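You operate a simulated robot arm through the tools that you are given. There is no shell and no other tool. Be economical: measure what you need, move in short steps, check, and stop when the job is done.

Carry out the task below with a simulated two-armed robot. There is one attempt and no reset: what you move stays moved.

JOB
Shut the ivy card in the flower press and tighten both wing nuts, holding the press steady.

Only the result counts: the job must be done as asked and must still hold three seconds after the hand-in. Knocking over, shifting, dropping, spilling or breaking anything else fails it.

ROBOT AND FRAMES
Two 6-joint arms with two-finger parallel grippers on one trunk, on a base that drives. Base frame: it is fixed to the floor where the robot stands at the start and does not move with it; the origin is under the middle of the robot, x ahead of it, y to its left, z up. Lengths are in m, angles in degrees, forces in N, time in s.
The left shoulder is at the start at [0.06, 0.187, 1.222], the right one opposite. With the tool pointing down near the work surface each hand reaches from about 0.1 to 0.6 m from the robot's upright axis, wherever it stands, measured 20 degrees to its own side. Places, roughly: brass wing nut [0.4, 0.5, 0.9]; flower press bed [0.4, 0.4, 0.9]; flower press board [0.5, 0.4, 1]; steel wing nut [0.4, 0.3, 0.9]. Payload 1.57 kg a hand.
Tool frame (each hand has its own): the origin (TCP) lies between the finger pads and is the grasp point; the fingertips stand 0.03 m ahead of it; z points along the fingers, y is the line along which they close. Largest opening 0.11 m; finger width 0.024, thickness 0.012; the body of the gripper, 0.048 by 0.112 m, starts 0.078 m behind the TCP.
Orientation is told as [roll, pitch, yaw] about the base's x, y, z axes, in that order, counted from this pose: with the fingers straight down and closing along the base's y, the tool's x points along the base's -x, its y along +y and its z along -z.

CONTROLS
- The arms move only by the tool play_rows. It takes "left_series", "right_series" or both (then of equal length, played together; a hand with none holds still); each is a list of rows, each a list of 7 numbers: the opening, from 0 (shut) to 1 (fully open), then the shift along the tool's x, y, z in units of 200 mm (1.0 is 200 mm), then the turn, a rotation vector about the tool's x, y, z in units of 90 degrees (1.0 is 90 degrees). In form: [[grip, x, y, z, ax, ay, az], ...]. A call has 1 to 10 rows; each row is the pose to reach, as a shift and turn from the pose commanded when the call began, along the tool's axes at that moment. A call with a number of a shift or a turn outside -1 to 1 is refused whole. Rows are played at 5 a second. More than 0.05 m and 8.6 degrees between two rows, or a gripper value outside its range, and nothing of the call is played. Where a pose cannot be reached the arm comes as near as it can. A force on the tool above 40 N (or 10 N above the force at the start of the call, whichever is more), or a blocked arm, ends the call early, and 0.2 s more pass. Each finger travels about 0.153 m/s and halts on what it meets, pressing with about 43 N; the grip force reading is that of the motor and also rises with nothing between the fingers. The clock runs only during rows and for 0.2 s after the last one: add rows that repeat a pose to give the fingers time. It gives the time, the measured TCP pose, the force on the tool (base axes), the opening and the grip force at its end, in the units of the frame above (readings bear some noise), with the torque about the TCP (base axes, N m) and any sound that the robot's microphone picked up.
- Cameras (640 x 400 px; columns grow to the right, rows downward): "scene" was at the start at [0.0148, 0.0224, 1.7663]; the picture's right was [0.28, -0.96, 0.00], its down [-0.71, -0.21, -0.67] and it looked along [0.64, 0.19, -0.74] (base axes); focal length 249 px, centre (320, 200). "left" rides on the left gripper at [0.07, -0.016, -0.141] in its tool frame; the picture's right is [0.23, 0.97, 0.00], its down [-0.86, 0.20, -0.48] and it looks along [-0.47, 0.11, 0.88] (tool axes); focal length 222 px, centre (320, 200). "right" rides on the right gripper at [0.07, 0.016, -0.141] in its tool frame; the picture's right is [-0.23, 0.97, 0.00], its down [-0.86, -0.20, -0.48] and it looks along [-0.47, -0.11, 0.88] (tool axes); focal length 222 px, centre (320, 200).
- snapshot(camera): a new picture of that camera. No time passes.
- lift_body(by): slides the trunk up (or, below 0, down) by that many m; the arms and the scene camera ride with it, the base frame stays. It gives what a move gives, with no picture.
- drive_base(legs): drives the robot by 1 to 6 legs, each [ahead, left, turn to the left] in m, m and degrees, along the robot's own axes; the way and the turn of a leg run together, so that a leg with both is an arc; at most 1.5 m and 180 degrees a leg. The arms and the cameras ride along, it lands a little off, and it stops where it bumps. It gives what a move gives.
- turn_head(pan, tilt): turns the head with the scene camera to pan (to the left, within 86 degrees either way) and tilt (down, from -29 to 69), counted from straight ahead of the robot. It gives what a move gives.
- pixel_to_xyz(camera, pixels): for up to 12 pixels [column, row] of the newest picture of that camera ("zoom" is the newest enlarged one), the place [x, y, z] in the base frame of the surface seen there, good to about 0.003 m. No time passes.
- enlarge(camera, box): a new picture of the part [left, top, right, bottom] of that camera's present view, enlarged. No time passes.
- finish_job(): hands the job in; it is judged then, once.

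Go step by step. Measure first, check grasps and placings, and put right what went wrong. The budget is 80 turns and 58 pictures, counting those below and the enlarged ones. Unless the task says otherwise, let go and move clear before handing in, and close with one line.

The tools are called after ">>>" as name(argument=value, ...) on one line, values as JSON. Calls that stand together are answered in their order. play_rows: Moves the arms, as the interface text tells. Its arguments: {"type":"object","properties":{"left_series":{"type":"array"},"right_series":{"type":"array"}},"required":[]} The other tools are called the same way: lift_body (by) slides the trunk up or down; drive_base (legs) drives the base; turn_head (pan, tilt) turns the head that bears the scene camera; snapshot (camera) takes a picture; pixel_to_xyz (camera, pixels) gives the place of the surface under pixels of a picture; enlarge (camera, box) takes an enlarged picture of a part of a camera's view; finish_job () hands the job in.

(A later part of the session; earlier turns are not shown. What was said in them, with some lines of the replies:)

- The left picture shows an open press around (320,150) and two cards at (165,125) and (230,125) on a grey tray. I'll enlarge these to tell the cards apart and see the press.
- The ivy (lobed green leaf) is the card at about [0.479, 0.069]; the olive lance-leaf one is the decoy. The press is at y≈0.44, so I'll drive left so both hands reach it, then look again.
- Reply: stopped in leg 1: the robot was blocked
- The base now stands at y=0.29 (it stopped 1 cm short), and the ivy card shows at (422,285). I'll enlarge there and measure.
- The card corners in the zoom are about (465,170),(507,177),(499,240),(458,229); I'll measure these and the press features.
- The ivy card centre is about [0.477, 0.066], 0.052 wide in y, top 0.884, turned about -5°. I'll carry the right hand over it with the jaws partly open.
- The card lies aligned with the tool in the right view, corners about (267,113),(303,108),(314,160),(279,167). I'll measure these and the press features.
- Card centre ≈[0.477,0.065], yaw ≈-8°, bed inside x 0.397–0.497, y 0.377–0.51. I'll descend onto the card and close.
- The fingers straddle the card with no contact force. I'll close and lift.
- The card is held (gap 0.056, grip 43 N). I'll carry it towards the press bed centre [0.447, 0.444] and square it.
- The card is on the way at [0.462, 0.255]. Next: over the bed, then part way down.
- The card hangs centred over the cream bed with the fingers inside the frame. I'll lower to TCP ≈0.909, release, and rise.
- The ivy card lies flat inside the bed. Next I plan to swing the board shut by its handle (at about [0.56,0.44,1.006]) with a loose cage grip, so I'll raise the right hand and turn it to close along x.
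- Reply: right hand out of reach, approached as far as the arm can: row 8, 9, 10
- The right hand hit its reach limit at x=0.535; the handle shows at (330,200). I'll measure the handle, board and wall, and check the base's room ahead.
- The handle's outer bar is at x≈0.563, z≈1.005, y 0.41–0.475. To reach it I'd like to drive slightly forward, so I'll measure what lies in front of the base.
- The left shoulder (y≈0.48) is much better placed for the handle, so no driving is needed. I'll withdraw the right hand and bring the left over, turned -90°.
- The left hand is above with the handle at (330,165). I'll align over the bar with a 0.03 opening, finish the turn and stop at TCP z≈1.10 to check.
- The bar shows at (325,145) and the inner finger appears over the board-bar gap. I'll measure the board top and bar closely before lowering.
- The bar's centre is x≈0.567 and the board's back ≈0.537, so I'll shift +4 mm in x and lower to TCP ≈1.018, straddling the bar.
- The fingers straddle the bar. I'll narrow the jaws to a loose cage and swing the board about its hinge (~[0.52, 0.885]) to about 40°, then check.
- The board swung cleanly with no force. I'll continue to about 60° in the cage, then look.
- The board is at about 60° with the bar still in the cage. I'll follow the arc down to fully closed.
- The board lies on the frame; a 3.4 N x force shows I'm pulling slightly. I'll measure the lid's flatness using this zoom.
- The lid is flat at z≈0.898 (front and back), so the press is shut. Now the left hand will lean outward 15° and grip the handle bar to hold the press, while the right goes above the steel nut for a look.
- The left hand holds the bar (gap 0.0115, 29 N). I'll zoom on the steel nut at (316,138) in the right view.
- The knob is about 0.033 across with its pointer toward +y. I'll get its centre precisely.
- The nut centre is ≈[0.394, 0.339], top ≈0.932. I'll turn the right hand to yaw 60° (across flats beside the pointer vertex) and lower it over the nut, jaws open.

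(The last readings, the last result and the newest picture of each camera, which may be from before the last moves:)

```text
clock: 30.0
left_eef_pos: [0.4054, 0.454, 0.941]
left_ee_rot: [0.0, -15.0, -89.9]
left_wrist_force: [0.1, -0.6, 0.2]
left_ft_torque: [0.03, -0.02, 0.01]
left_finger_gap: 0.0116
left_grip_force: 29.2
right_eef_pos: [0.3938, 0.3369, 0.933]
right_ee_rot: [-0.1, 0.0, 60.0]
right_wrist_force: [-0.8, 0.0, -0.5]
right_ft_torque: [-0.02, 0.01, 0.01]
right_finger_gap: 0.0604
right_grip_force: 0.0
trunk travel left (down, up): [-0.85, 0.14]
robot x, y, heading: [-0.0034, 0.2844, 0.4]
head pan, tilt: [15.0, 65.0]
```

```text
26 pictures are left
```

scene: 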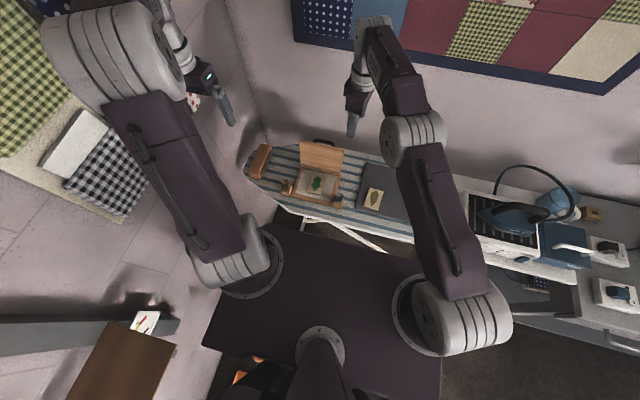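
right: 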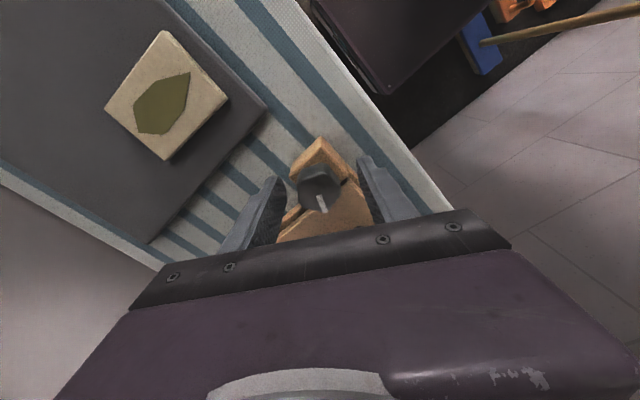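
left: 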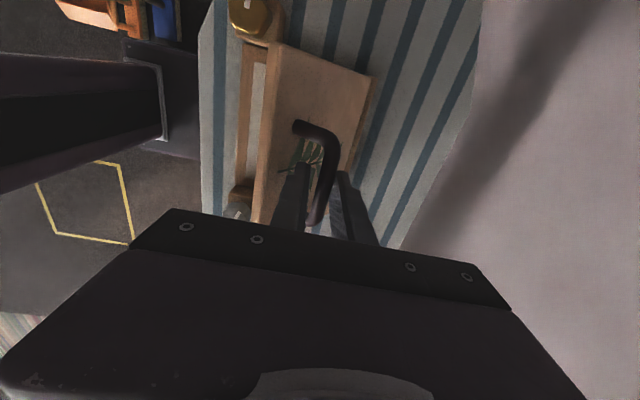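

The nut sits between the fingers, ~4 mm toward tool +x. I'll nudge, close on it, and see the gap.

>>> play_rows(right_series=[[0.55, 0.017, 0, 0, 0, 0, 0], [0.4, 0.017, 0, 0, 0, 0, 0], [0.2, 0.017, 0, 0, 0, 0, 0], [0.2, 0.017, 0, 0, 0, 0, 0], [0.2, 0.017, 0, 0, 0, 0, 0]])

>>> enlarge(camera="right", box=[240, 120, 400, 240])

```text
clock: 31.2
left_eef_pos: [0.4054, 0.4546, 0.9418]
left_ee_rot: [0.1, -14.9, -89.9]
left_wrist_force: [-9.6, 10.5, 1.3]
left_ft_torque: [0.19, 0.1, -0.45]
left_finger_gap: 0.0115
left_grip_force: 28.7
right_eef_pos: [0.3925, 0.3368, 0.9338]
right_ee_rot: [0.0, -0.1, 59.9]
right_wrist_force: [6.7, -7.7, 0.4]
right_ft_torque: [0.32, -0.38, -0.08]
right_finger_gap: 0.0326
right_grip_force: 41.1
trunk travel left (down, up): [-0.85, 0.14]
robot x, y, heading: [-0.001, 0.2863, 0.4]
head pan, tilt: [15.0, 65.0]
```

```text
3.33 times, centred on (320, 180) of right
```

zoom: 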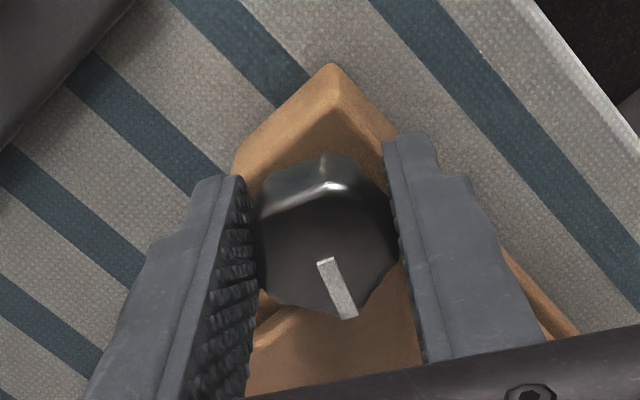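

The nut is gripped (gap 0.0326) with ~10 N side force; I'll relieve that by 3 mm and turn clockwise 40°, watching torque and the left hand's force.

>>> play_rows(right_series=[[0.2, 0.017, -0.012, 0, 0, 0, 0], [0.2, 0.017, -0.012, 0, 0, 0, 0.09], [0.2, 0.017, -0.012, 0, 0, 0, 0.18], [0.2, 0.017, -0.012, 0, 0, 0, 0.27], [0.2, 0.017, -0.012, 0, 0, 0, 0.36], [0.2, 0.017, -0.012, 0, 0, 0, 0.45], [0.2, 0.017, -0.012, 0, 0, 0, 0.45]])

>>> enlarge(camera="right", box=[240, 120, 400, 240])

```text
clock: 32.8
left_eef_pos: [0.4054, 0.4546, 0.9416]
left_ee_rot: [-0.1, -15.2, -90.0]
left_wrist_force: [6.4, -28.4, -0.1]
left_ft_torque: [-0.21, -0.05, 0.53]
left_finger_gap: 0.0121
left_grip_force: 29.3
right_eef_pos: [0.3939, 0.3328, 0.9337]
right_ee_rot: [0.0, -0.1, 19.4]
right_wrist_force: [-2.7, 32.3, 3.7]
right_ft_torque: [0.53, -0.51, 0.14]
right_finger_gap: 0.0325
right_grip_force: 40.6
trunk travel left (down, up): [-0.85, 0.14]
robot x, y, heading: [-0.0003, 0.2895, 0.3]
head pan, tilt: [15.0, 65.0]
```

```text
3.33 times, centred on (320, 180) of right
```

zoom: 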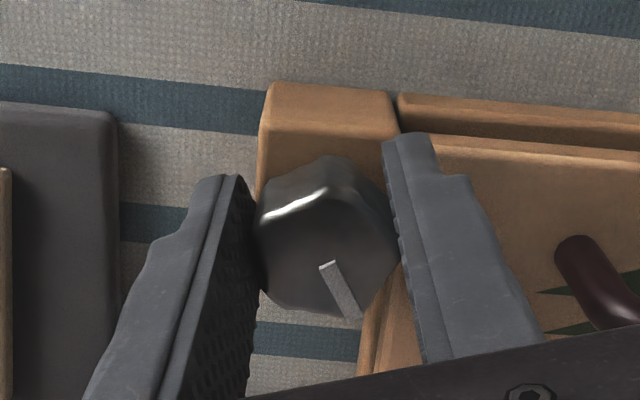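

The nut turned with the fingers (pointer keeps its place in the jaws), but a 32 N +y side force built up. I'll relieve by shifting 2 mm along tool y and read.

>>> play_rows(right_series=[[0.2, 0, 0.01, 0, 0, 0, 0], [0.2, 0, 0.01, 0, 0, 0, 0]])

```text
clock: 33.4
left_eef_pos: [0.4061, 0.4537, 0.9411]
left_ee_rot: [0.0, -15.0, -89.8]
left_wrist_force: [-2.1, -7.1, 6.4]
left_ft_torque: [-0.75, -0.02, 0.57]
left_finger_gap: 0.012
left_grip_force: 29.2
right_eef_pos: [0.3924, 0.3327, 0.9337]
right_ee_rot: [0.1, 0.0, 19.4]
right_wrist_force: [13.3, 5.8, 9.1]
right_ft_torque: [0.2, -0.71, -0.01]
right_finger_gap: 0.0325
right_grip_force: 40.9
trunk travel left (down, up): [-0.85, 0.14]
robot x, y, heading: [-0.0013, 0.2914, 0.4]
head pan, tilt: [15.0, 65.0]
```

The side force dropped to ~15 N; the axis seems ~3 mm toward tool -x. I'll keep turning clockwise with a compensating shift.

>>> play_rows(right_series=[[0.2, -0.0066, 0.001, 0, 0, 0, 0], [0.2, -0.0067, 0.003, 0, 0, 0, 0.089], [0.2, -0.0071, 0.005, 0, 0, 0, 0.178], [0.2, -0.0078, 0.0067, 0, 0, 0, 0.267], [0.2, -0.0087, 0.0084, 0, 0, 0, 0.356], [0.2, -0.0099, 0.01, 0, 0, 0, 0.444], [0.2, -0.0112, 0.0114, 0, 0, 0, 0.533], [0.2, -0.0112, 0.0114, 0, 0, 0, 0.533]])

>>> enlarge(camera="right", box=[240, 120, 400, 240])

```text
clock: 35.2
left_eef_pos: [0.4048, 0.4552, 0.9404]
left_ee_rot: [0.1, -15.2, -89.9]
left_wrist_force: [4.4, -9.4, 8.5]
left_ft_torque: [-0.23, -0.09, 0.42]
left_finger_gap: 0.0118
left_grip_force: 29.2
right_eef_pos: [0.3929, 0.3364, 0.9333]
right_ee_rot: [-0.2, 0.1, -28.6]
right_wrist_force: [-4.0, 14.8, -1.6]
right_ft_torque: [0.07, 0.11, 0.34]
right_finger_gap: 0.033
right_grip_force: 40.9
trunk travel left (down, up): [-0.85, 0.14]
robot x, y, heading: [-0.0013, 0.2866, 0.3]
head pan, tilt: [15.0, 65.0]
```

```text
3.33 times, centred on (320, 180) of right
```

zoom: 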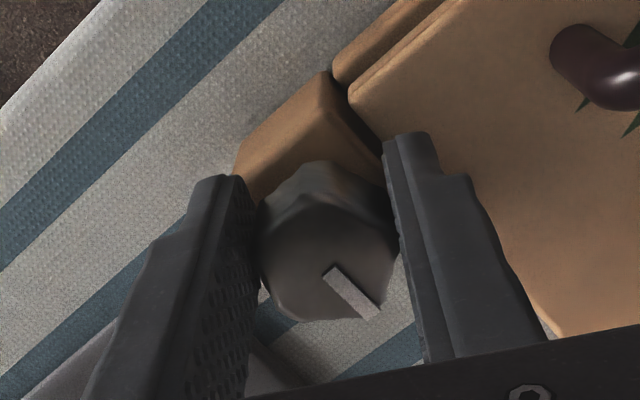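

About 88° turned by the hand; the pointer slipped ~15° in the jaws and torque is 0.34 N m, so the nut is getting stiff. I'll relieve the side force and continue another 32°.

>>> play_rows(right_series=[[0.1, 0, 0.005, 0, 0, 0, 0], [0.1, -0.0001, 0.007, 0, 0, 0, 0.089], [0.1, -0.0005, 0.009, 0, 0, 0, 0.178], [0.1, -0.0012, 0.011, 0, 0, 0, 0.267], [0.1, -0.002, 0.0125, 0, 0, 0, 0.356], [0.1, -0.002, 0.0125, 0, 0, 0, 0.356]])

>>> enlarge(camera="right", box=[240, 120, 400, 240])

```text
clock: 36.6
left_eef_pos: [0.4046, 0.4549, 0.9411]
left_ee_rot: [-0.1, -14.9, -89.8]
left_wrist_force: [1.8, 6.2, -0.2]
left_ft_torque: [0.79, 0.01, 0.19]
left_finger_gap: 0.0117
left_grip_force: 29.1
right_eef_pos: [0.3933, 0.3378, 0.9333]
right_ee_rot: [-0.1, 0.0, -60.7]
right_wrist_force: [-1.8, -8.5, 2.0]
right_ft_torque: [0.1, 0.07, -0.04]
right_finger_gap: 0.0328
right_grip_force: 41.1
trunk travel left (down, up): [-0.85, 0.14]
robot x, y, heading: [0.0011, 0.2891, 0.2]
head pan, tilt: [15.0, 65.0]
```

```text
3.33 times, centred on (320, 180) of right
```

zoom: 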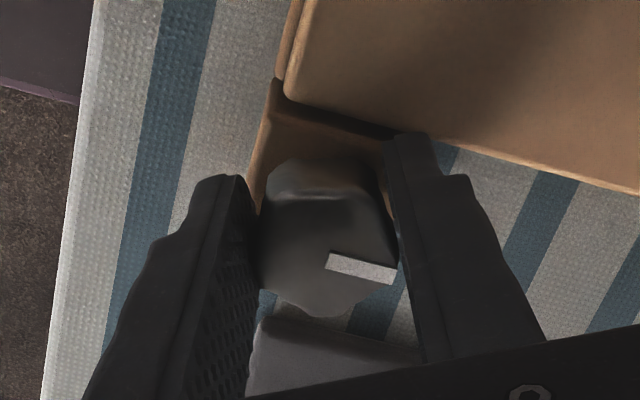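

The pointer hardly moved in base terms this time (slip of ~33° for 32° of hand turn): the nut appears to stop at ~72° turned. I'll confirm with 12° more and read the torque.

>>> play_rows(right_series=[[0.0, 0, -0.003, 0, 0, 0, 0], [0.0, 0, -0.003, 0, 0, 0, 0.07], [0.0, 0, -0.003, 0, 0, 0, 0.14], [0.0, 0, -0.003, 0, 0, 0, 0.14]])

>>> enlarge(camera="right", box=[240, 120, 400, 240])

```text
clock: 37.6
left_eef_pos: [0.4068, 0.4537, 0.9419]
left_ee_rot: [-0.1, -15.1, -89.8]
left_wrist_force: [1.0, 1.2, 3.0]
left_ft_torque: [0.24, -0.03, -0.05]
left_finger_gap: 0.0116
left_grip_force: 29.5
right_eef_pos: [0.3936, 0.3388, 0.9326]
right_ee_rot: [0.0, 0.1, -73.2]
right_wrist_force: [-3.0, -1.4, -0.5]
right_ft_torque: [-0.15, 0.01, 0.41]
right_finger_gap: 0.0329
right_grip_force: 41.4
trunk travel left (down, up): [-0.85, 0.14]
robot x, y, heading: [-0.0045, 0.2899, 0.7]
head pan, tilt: [15.0, 65.0]
```

```text
3.33 times, centred on (320, 180) of right
```

zoom: 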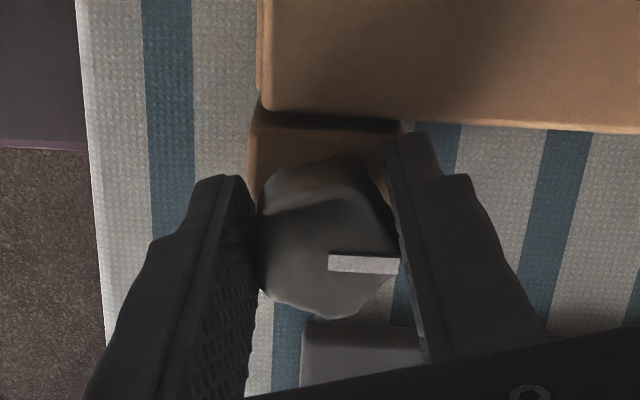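

Torque rose to 0.41 N m and the pointer hardly moved in the base frame, so the steel nut is tight. I'll release both hands and lift clear to swap roles.

>>> play_rows(right_series=[[0.6, 0, 0, 0, 0, 0, 0], [0.6, 0, 0, 0, 0, 0, 0], [0.6, 0, 0, -0.1, 0, 0, 0], [0.6, 0, 0, -0.3, 0, 0, 0], [0.6, 0, 0, -0.5, 0, 0, 0], [0.6, 0.1, 0, -0.6, 0, 0, -0.09], [0.6, 0.2, 0, -0.6, 0, 0, -0.18], [0.6, 0.2, 0, -0.6, 0, 0, -0.27], [0.6, 0.2, 0, -0.6, 0, 0, -0.36], [0.6, 0.2, 0, -0.6, 0, 0, -0.45]], left_series=[[0.0, 0, 0, 0, 0, 0, 0], [0.0, 0, 0, 0, 0, 0, 0], [0.3, 0, 0, 0, 0, 0, 0], [0.3, 0, 0, 0, 0, 0, 0], [0.3, 0, 0, -0.1, 0, 0, 0], [0.3, 0, 0, -0.3, 0, 0, 0], [0.3, 0, 0, -0.5, 0, 0, 0], [0.3, 0, 0, -0.7, 0, 0, 0], [0.4, 0.1, 0, -0.7, 0, 0.08, 0], [0.5, 0.2, 0, -0.7, 0, 0.167, 0]])

>>> enlarge(camera="scene", box=[240, 120, 400, 220])

```text
clock: 39.8
left_eef_pos: [0.4065, 0.5298, 1.0666]
left_ee_rot: [0.0, 0.1, -89.8]
left_wrist_force: [-0.5, -0.4, -0.8]
left_ft_torque: [0.03, 0.01, 0.01]
left_finger_gap: 0.0551
left_grip_force: 0.0
right_eef_pos: [0.382, 0.3768, 1.053]
right_ee_rot: [0.0, 0.0, -32.5]
right_wrist_force: [-0.1, -0.2, -0.1]
right_ft_torque: [-0.01, 0.02, -0.02]
right_finger_gap: 0.0659
right_grip_force: 0.1
trunk travel left (down, up): [-0.85, 0.14]
robot x, y, heading: [-0.0036, 0.287, 0.5]
head pan, tilt: [15.0, 65.0]
```

```text
4.00 times, centred on (320, 170) of scene
```

zoom: 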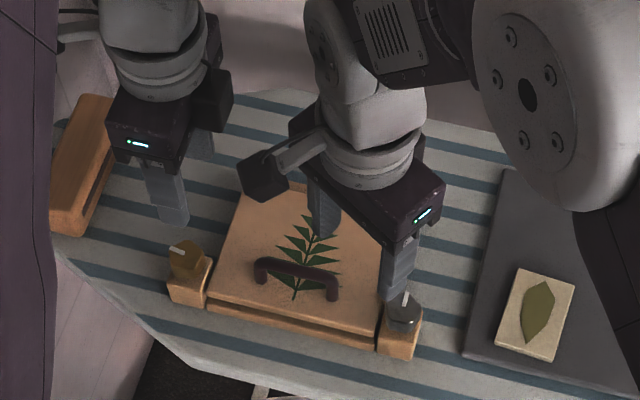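

Both hands are clear and the steel pointer now points toward +x. I'll turn the left hand toward yaw 0 over the brass nut and the right hand back toward yaw 90 beside the handle.

>>> play_rows(right_series=[[0.5, -0.05, -0.04, 0, 0, 0, -0.09], [0.5, -0.1, -0.08, 0, 0, 0, -0.18], [0.4, -0.15, -0.12, 0, 0, 0, -0.27], [0.3, -0.22, -0.157, 0, 0, 0, -0.36], [0.3, -0.22, -0.157, 0, 0, 0, -0.45], [0.3, -0.22, -0.157, 0, 0, 0, -0.54], [0.3, -0.22, -0.157, 0, 0, 0, -0.63], [0.3, -0.22, -0.157, 0, 0, 0, -0.72], [0.3, -0.22, -0.157, 0, 0, 0, -0.81], [0.3, -0.22, -0.157, 0, 0, 0, -0.9]], left_series=[[0.55, 0.01, -0.01, 0, 0, 0, -0.09], [0.55, 0.02, -0.02, 0, 0, 0, -0.18], [0.55, 0.03, -0.03, 0, 0, 0, -0.27], [0.55, 0.04, -0.04, 0, 0, 0, -0.36], [0.55, 0.05, -0.05, 0, 0, 0, -0.45], [0.55, 0.06, -0.05, 0, 0, 0, -0.54], [0.55, 0.07, -0.05, 0, 0, 0, -0.63], [0.55, 0.07, -0.05, 0, 0, 0, -0.72], [0.55, 0.07, -0.05, 0, 0, 0, -0.81], [0.55, 0.07, -0.05, 0, 0, 0, -0.9]])

>>> enlarge(camera="left", box=[240, 90, 400, 210])

```text
clock: 42.0
left_eef_pos: [0.3941, 0.5419, 1.065]
left_ee_rot: [0.0, 0.0, -8.7]
left_wrist_force: [-0.1, 0.5, 0.0]
left_ft_torque: [-0.01, 0.0, -0.01]
left_finger_gap: 0.0604
left_grip_force: 0.0
right_eef_pos: [0.402, 0.3276, 1.0526]
right_ee_rot: [0.0, 0.0, 48.5]
right_wrist_force: [-0.5, 0.4, -0.6]
right_ft_torque: [0.01, 0.01, -0.04]
right_finger_gap: 0.0332
right_grip_force: 0.1
trunk travel left (down, up): [-0.85, 0.14]
robot x, y, heading: [-0.0018, 0.2868, 0.2]
head pan, tilt: [15.0, 65.0]
```

```text
3.33 times, centred on (320, 150) of left
```

zoom: 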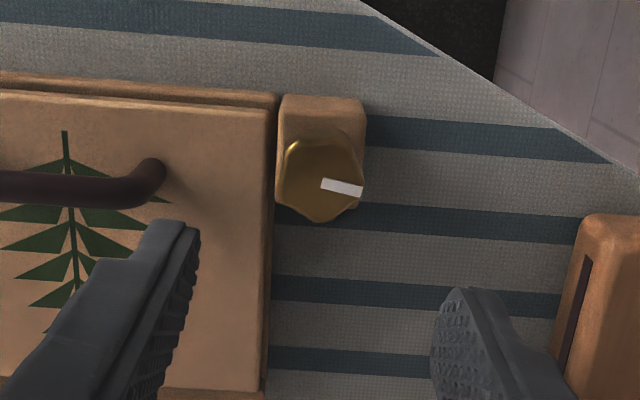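

The brass nut's pointer begins near (322,183) in the zoom. I'll measure the nut and the handle bar, and move the right hand's yaw to 90 in the next step.

>>> pixel_to_xyz(camera="zoom", pixels=[[324, 184], [360, 190], [285, 180], [320, 215], [315, 145], [345, 200], [300, 160], [60, 185], [120, 193], [150, 170], [230, 150]])

>>> play_rows(right_series=[[0.3, 0, 0, 0, 0, 0, -0.09], [0.3, 0, 0, 0, 0, 0, -0.18], [0.3, 0, 0, 0, 0, 0, -0.27], [0.3, 0, 0, 0, 0, 0, -0.36], [0.3, 0, 0, 0, 0, 0, -0.461], [0.3, 0, 0, 0, 0, 0, -0.461]])

```text
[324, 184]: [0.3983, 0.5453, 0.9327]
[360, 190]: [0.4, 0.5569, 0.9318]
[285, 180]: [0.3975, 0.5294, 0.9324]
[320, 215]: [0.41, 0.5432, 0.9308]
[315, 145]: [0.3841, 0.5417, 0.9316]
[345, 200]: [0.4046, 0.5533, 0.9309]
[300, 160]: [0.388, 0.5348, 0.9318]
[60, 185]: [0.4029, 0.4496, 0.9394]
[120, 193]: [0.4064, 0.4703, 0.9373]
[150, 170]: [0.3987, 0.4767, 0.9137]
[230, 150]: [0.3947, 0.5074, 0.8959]
```

```text
refused: row 5 steps farther than a row can; nothing moved
```

Brass nut centre ≈[0.397, 0.543]; bar ≈[0.405, 0.41–0.476, 0.935]. I'll redo the right-hand turn in smaller steps while moving toward the handle.

>>> play_rows(right_series=[[0.3, -0.05, 0.04, 0, 0, 0, -0.08], [0.3, -0.1, 0.08, 0, 0, 0, -0.16], [0.3, -0.15, 0.12, 0, 0, 0, -0.24], [0.3, -0.2, 0.165, 0, 0, 0, -0.32], [0.3, -0.26, 0.21, 0, 0, 0, -0.4], [0.3, -0.31, 0.254, 0, 0, 0, -0.461], [0.3, -0.31, 0.254, 0, 0, 0, -0.461]])

```text
clock: 43.6
left_eef_pos: [0.395, 0.5432, 1.0663]
left_ee_rot: [0.0, 0.0, -8.9]
left_wrist_force: [-0.2, 0.6, -0.4]
left_ft_torque: [-0.01, 0.04, -0.01]
left_finger_gap: 0.0605
left_grip_force: 0.0
right_eef_pos: [0.4057, 0.4069, 1.0528]
right_ee_rot: [0.0, 0.0, 89.9]
right_wrist_force: [-0.1, -0.3, 0.4]
right_ft_torque: [-0.01, 0.02, 0.0]
right_finger_gap: 0.0331
right_grip_force: 0.0
trunk travel left (down, up): [-0.85, 0.14]
robot x, y, heading: [0.0004, 0.2928, 0.4]
head pan, tilt: [15.0, 65.0]
```

The right hand is at yaw 90 beside the handle. I'll lean it 15° outward, lower and grip the bar, while the left lowers open jaws around the brass nut.

>>> play_rows(right_series=[[0.3, -0.05, 0, 0.05, 0, -0.08, 0], [0.3, -0.12, 0, 0.15, 0, -0.167, 0], [0.3, -0.14, 0, 0.3, 0, -0.167, 0], [0.3, -0.14, 0, 0.45, 0, -0.167, 0], [0.3, -0.14, 0, 0.56, 0, -0.167, 0], [0.1, -0.14, 0, 0.56, 0, -0.167, 0], [0.0, -0.14, 0, 0.56, 0, -0.167, 0], [0.0, -0.14, 0, 0.56, 0, -0.167, 0], [0.0, -0.14, 0, 0.56, 0, -0.167, 0]], left_series=[[0.55, -0.01, 0, 0.0, 0, 0, -0.08], [0.55, -0.01, 0, 0.0, 0, 0, -0.154], [0.55, -0.01, 0, 0.12, 0, 0, -0.154], [0.55, -0.01, 0, 0.24, 0, 0, -0.154], [0.55, -0.01, 0, 0.36, 0, 0, -0.154], [0.55, -0.01, 0, 0.48, 0, 0, -0.154], [0.55, -0.01, 0, 0.58, 0, 0, -0.154], [0.55, -0.01, 0, 0.66, 0, 0, -0.154], [0.55, -0.01, 0, 0.66, 0, 0, -0.154]])

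>>> enlarge(camera="left", box=[240, 120, 400, 240])

>>> enlarge(camera="scene", box=[240, 120, 400, 220])

```text
clock: 45.6
left_eef_pos: [0.3971, 0.5429, 0.9342]
left_ee_rot: [0.0, 0.0, 5.0]
left_wrist_force: [-0.1, -0.5, -0.3]
left_ft_torque: [0.03, 0.01, 0.01]
left_finger_gap: 0.0607
left_grip_force: 0.0
right_eef_pos: [0.4042, 0.4355, 0.9413]
right_ee_rot: [-0.1, -14.9, 89.9]
right_wrist_force: [1.0, -1.4, 0.7]
right_ft_torque: [0.07, -0.03, 0.13]
right_finger_gap: 0.0114
right_grip_force: 28.5
trunk travel left (down, up): [-0.85, 0.14]
robot x, y, heading: [-0.0015, 0.2911, 0.4]
head pan, tilt: [15.0, 65.0]
```

```text
3.33 times, centred on (320, 180) of left
```

zoom: 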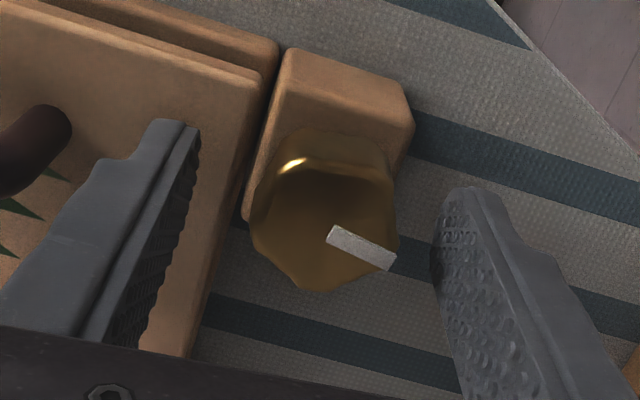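

```text
4.00 times, centred on (320, 170) of scene
```

zoom: 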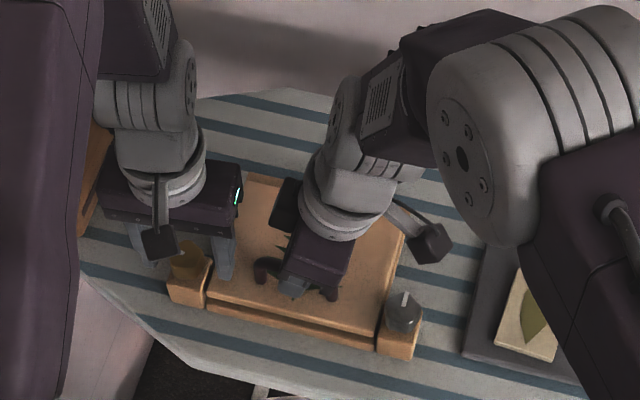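

The right hand holds the bar; the brass nut is within the left jaws. I'll check the nut's centre in this view before closing.

>>> enlarge(camera="left", box=[280, 150, 360, 220])

>>> pixel_to_xyz(camera="left", pixels=[[323, 191], [321, 188], [335, 198], [338, 190], [302, 190], [317, 205], [320, 175], [312, 172]])

```text
5.71 times, centred on (320, 185) of left
```

zoom: 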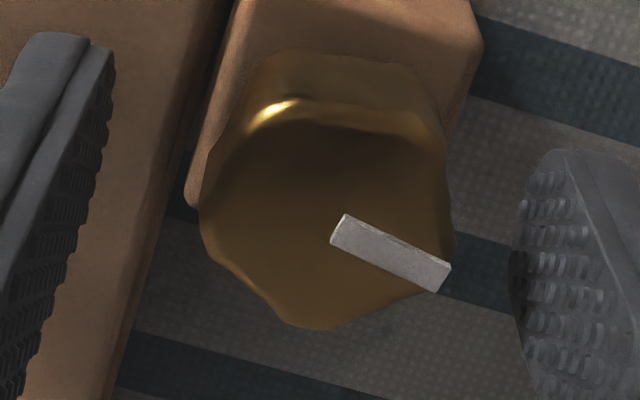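

```text
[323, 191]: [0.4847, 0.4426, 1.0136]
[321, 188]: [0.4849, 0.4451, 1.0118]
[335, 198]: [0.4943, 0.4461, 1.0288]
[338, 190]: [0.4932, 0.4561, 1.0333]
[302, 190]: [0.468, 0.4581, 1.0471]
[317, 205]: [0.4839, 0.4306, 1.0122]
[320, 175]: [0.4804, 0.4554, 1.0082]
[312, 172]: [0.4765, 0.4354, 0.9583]
```

That used the older full picture; I'll measure on the fresh zoom instead.

>>> pixel_to_xyz(camera="zoom", pixels=[[340, 232], [325, 215], [210, 210], [440, 210], [310, 320], [320, 115], [440, 280], [230, 260], [430, 130], [390, 250]])

```text
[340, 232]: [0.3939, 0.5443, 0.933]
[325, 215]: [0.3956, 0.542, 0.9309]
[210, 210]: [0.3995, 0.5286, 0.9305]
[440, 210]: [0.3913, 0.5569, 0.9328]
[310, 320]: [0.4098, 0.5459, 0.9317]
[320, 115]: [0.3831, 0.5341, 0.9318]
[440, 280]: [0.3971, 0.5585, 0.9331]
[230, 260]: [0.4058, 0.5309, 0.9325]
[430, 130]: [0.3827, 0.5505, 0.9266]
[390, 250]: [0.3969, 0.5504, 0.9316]
```

Centre estimates average [0.3955, 0.5425], within 2 mm of the TCP. I'll nudge 1.5 mm and close on the brass nut.

>>> play_rows(left_series=[[0.55, 0.007, 0, 0, 0, 0, 0], [0.4, 0.007, 0, 0, 0, 0, 0], [0.2, 0.007, 0, 0, 0, 0, 0], [0.1, 0.007, 0, 0, 0, 0, 0], [0.1, 0.007, 0, 0, 0, 0, 0]])

```text
clock: 46.8
left_eef_pos: [0.3964, 0.5413, 0.9344]
left_ee_rot: [0.0, 0.0, 5.0]
left_wrist_force: [-1.3, 18.1, 0.2]
left_ft_torque: [0.24, -0.07, -0.04]
left_finger_gap: 0.033
left_grip_force: 41.1
right_eef_pos: [0.4048, 0.4343, 0.9408]
right_ee_rot: [0.0, -14.9, 89.7]
right_wrist_force: [2.0, -16.7, 5.4]
right_ft_torque: [-0.1, -0.04, 0.09]
right_finger_gap: 0.0115
right_grip_force: 28.9
trunk travel left (down, up): [-0.85, 0.14]
robot x, y, heading: [-0.0045, 0.2892, 0.5]
head pan, tilt: [15.0, 65.0]
```

The nut is gripped (0.033) with an 18 N +y pull; I'll relieve 1.4 mm and turn clockwise 24°, then read.

>>> play_rows(left_series=[[0.1, 0, 0.007, 0, 0, 0, 0], [0.1, 0, 0.007, 0, 0, 0, 0.089], [0.1, 0, 0.007, 0, 0, 0, 0.178], [0.1, 0, 0.007, 0, 0, 0, 0.267], [0.1, 0, 0.007, 0, 0, 0, 0.267]])

```text
clock: 48.0
left_eef_pos: [0.3951, 0.5422, 0.9347]
left_ee_rot: [-0.1, 0.0, -19.1]
left_wrist_force: [4.1, -14.9, 4.1]
left_ft_torque: [-0.15, 0.22, -0.02]
left_finger_gap: 0.0331
left_grip_force: 41.1
right_eef_pos: [0.4054, 0.4353, 0.942]
right_ee_rot: [0.0, -15.1, 89.8]
right_wrist_force: [-2.7, 11.1, -0.2]
right_ft_torque: [-0.13, 0.09, 0.06]
right_finger_gap: 0.0115
right_grip_force: 29.4
trunk travel left (down, up): [-0.85, 0.14]
robot x, y, heading: [-0.0013, 0.2867, 0.6]
head pan, tilt: [15.0, 65.0]
```

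Side force is now -15 N in y, so the axis lies ~2.7 mm toward tool +x. I'll continue clockwise 40° with compensation.

>>> play_rows(left_series=[[0.1, 0, -0.0055, 0, 0, 0, 0], [0.1, 0.0001, -0.0074, 0, 0, 0, 0.089], [0.1, 0.0005, -0.0092, 0, 0, 0, 0.178], [0.1, 0.0012, -0.011, 0, 0, 0, 0.267], [0.1, 0.002, -0.0127, 0, 0, 0, 0.356], [0.1, 0.0032, -0.0142, 0, 0, 0, 0.444], [0.1, 0.0032, -0.0142, 0, 0, 0, 0.444]])

>>> enlarge(camera="left", box=[240, 120, 400, 240])

```text
clock: 49.6
left_eef_pos: [0.3943, 0.542, 0.9348]
left_ee_rot: [-0.1, 0.0, -59.1]
left_wrist_force: [8.1, 1.7, 4.7]
left_ft_torque: [-0.13, -0.34, -0.04]
left_finger_gap: 0.0331
left_grip_force: 41.3
right_eef_pos: [0.4047, 0.4341, 0.941]
right_ee_rot: [0.1, -15.0, 89.9]
right_wrist_force: [-4.6, 1.9, 3.6]
right_ft_torque: [-0.04, 0.0, 0.41]
right_finger_gap: 0.0116
right_grip_force: 29.0
trunk travel left (down, up): [-0.85, 0.14]
robot x, y, heading: [-0.0003, 0.2903, 0.5]
head pan, tilt: [15.0, 65.0]
```

```text
3.33 times, centred on (320, 180) of left
```

zoom: 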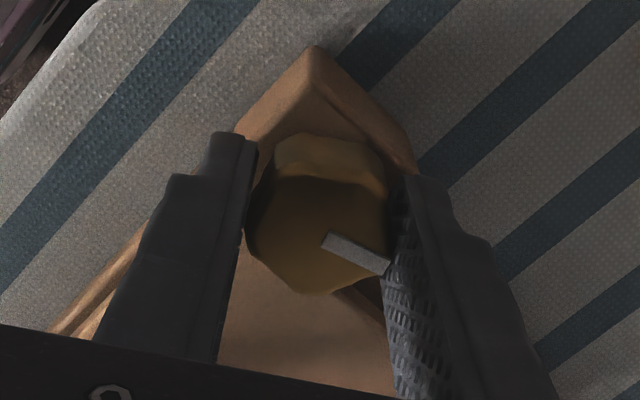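

64° turned without slip and torque still ~0. Continue 24° and read the torque.

>>> play_rows(left_series=[[0.0, 0, 0.003, 0, 0, 0, 0], [0.0, 0.0001, 0.001, 0, 0, 0, 0.089], [0.0, 0.0005, -0.0007, 0, 0, 0, 0.178], [0.0, 0.0012, -0.0025, 0, 0, 0, 0.267], [0.0, 0.0012, -0.0025, 0, 0, 0, 0.267]])

>>> enlarge(camera="left", box=[240, 120, 400, 240])

```text
clock: 50.8
left_eef_pos: [0.3944, 0.542, 0.9337]
left_ee_rot: [0.1, 0.0, -83.2]
left_wrist_force: [6.7, 5.6, 1.6]
left_ft_torque: [0.05, -0.13, 0.1]
left_finger_gap: 0.033
left_grip_force: 40.9
right_eef_pos: [0.4037, 0.4346, 0.9417]
right_ee_rot: [0.1, -15.1, 89.8]
right_wrist_force: [-6.0, -3.7, 2.0]
right_ft_torque: [0.19, 0.0, 0.43]
right_finger_gap: 0.0117
right_grip_force: 29.2
trunk travel left (down, up): [-0.85, 0.14]
robot x, y, heading: [0.0004, 0.2905, 0.5]
head pan, tilt: [15.0, 65.0]
```

```text
3.33 times, centred on (320, 180) of left
```

zoom: 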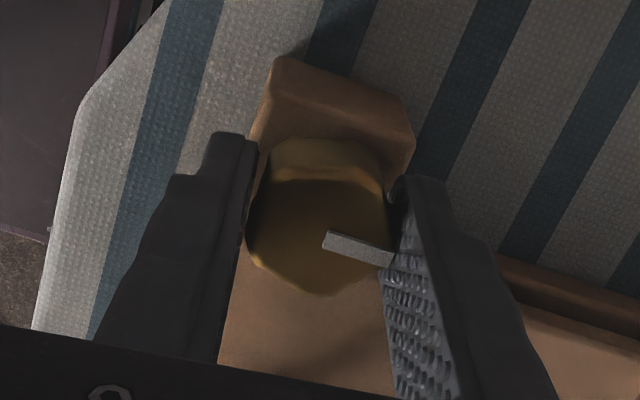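

The hand turned 88°, pointer slipped ~7° — the stop is close. I'll turn 16° more to confirm.

>>> play_rows(left_series=[[0.0, 0, 0.003, 0, 0, 0, 0], [0.0, 0.0001, 0.001, 0, 0, 0, 0.089], [0.0, 0.0005, -0.0007, 0, 0, 0, 0.178], [0.0, 0.0005, -0.0007, 0, 0, 0, 0.178]])

>>> enlarge(camera="left", box=[240, 120, 400, 240])

```text
clock: 51.8
left_eef_pos: [0.3948, 0.541, 0.9335]
left_ee_rot: [-0.1, 0.0, -99.2]
left_wrist_force: [7.2, 1.4, -0.2]
left_ft_torque: [-0.02, -0.06, 0.37]
left_finger_gap: 0.0327
left_grip_force: 40.4
right_eef_pos: [0.4045, 0.4351, 0.9411]
right_ee_rot: [0.2, -15.0, 89.8]
right_wrist_force: [-7.2, -2.6, 2.3]
right_ft_torque: [0.08, 0.04, 0.3]
right_finger_gap: 0.0114
right_grip_force: 28.4
trunk travel left (down, up): [-0.85, 0.14]
robot x, y, heading: [-0.0013, 0.29, 0.4]
head pan, tilt: [15.0, 65.0]
```

```text
3.33 times, centred on (320, 180) of left
```

zoom: 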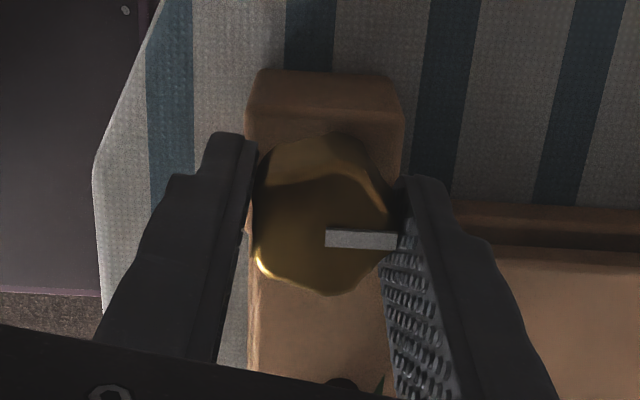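

Pointer stopped at ≈+4° in base, the same as the steel nut, with 0.37 N m: both nuts are at their stops. I'll release the left, then the right, and lift clear.

>>> play_rows(left_series=[[0.6, 0, 0, 0, 0, 0, 0], [0.6, 0, 0, 0, 0, 0, 0], [0.6, 0, 0, -0.1, 0, 0, 0], [0.6, 0, 0, -0.3, 0, 0, 0], [0.6, 0, 0, -0.5, 0, 0, 0], [0.6, 0, 0, -0.7, 0, 0, 0], [0.6, 0.1, 0, -0.8, 0, 0, 0], [0.6, 0.2, 0, -0.9, 0, 0, 0], [0.6, 0.2, 0, -0.9, 0, 0, 0], [0.6, 0.2, 0, -0.9, 0, 0, 0]], right_series=[[0.0, 0, 0, 0, 0, 0, 0], [0.0, 0, 0, 0, 0, 0, 0], [0.3, 0, 0, 0, 0, 0, 0], [0.3, 0, 0, 0, 0, 0, 0], [0.3, 0, 0, -0.1, 0, 0, 0], [0.3, 0, 0, -0.3, 0, 0, 0], [0.3, 0, 0, -0.5, 0, 0, 0], [0.3, 0, 0, -0.7, 0, 0, 0], [0.3, 0.2, 0, -0.8, 0, 0, 0], [0.3, 0.4, 0, -0.9, 0, 0, 0]])

>>> enlarge(camera="scene", box=[240, 120, 400, 220])

>>> snapshot(camera="right")

```text
clock: 54.0
left_eef_pos: [0.4001, 0.5807, 1.1141]
left_ee_rot: [-0.2, 0.1, -98.9]
left_wrist_force: [-0.7, -0.4, 0.1]
left_ft_torque: [0.01, 0.04, -0.02]
left_finger_gap: 0.0664
left_grip_force: 0.1
right_eef_pos: [0.4053, 0.3075, 1.0946]
right_ee_rot: [0.3, -15.1, 89.9]
right_wrist_force: [0.0, -0.3, -0.5]
right_ft_torque: [-0.01, 0.0, -0.01]
right_finger_gap: 0.0331
right_grip_force: 0.1
trunk travel left (down, up): [-0.85, 0.14]
robot x, y, heading: [-0.0035, 0.2856, 0.3]
head pan, tilt: [15.0, 65.0]
```

```text
4.00 times, centred on (320, 170) of scene
```

zoom: 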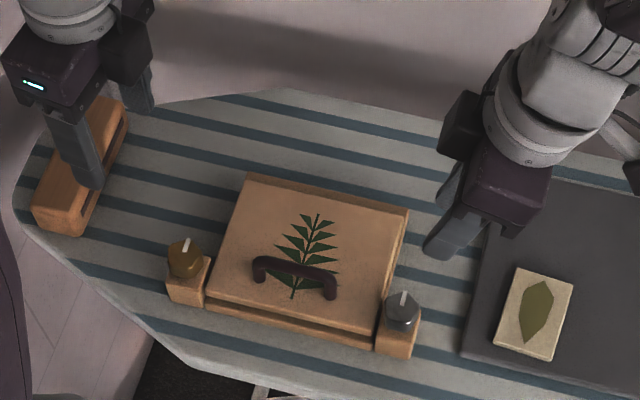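

```text
11 pictures are left
```

right: 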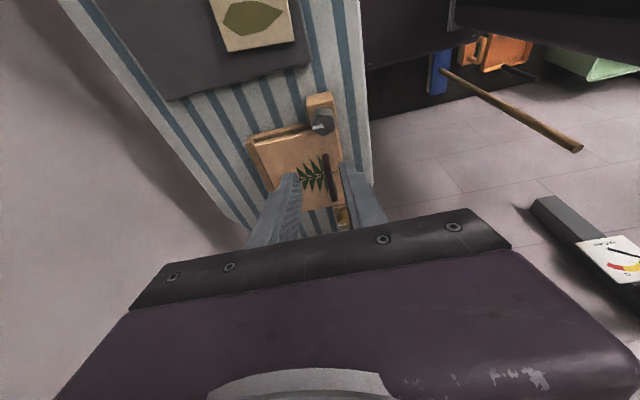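

The press is shut with both pointers toward +x, and it sits as before. A gauge-like card shows at (610,260) in the right view; I'll check whether it tells the tightness.

>>> enlarge(camera="right", box=[560, 210, 640, 290])

>>> enlarge(camera="scene", box=[110, 290, 190, 345])

>>> pixel_to_xyz(camera="right", pixels=[[610, 260], [590, 235], [560, 210]])

```text
5.00 times, centred on (600, 250) of right
```

zoom: 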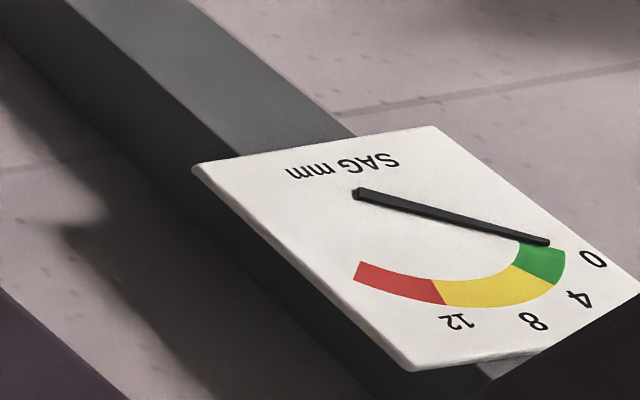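

```text
7.27 times, centred on (150, 318) of scene
```

zoom: 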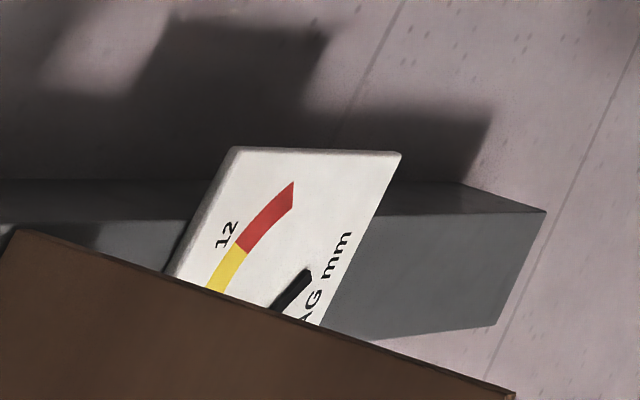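

```text
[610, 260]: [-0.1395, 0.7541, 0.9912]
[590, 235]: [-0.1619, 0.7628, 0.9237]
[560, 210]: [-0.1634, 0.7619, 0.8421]
```

The gauge is a beam "SAG mm" dial reading about 0, unrelated to the press. The board is flat, both nuts are at their stops, and the hands are clear, so I'll hand in.

>>> finish_job()

```text
The job is handed in.
```

The ivy card is shut in the flower press and both wing nuts are turned clockwise to their stops. Each nut was tightened with one hand while the other held the press by its handle. The press appeared to shift about 3 mm while I tightened the steel nut. The base was stopped by something at the end of its drive to the left; I saw no harm but did not find what it touched. Both hands are clear.
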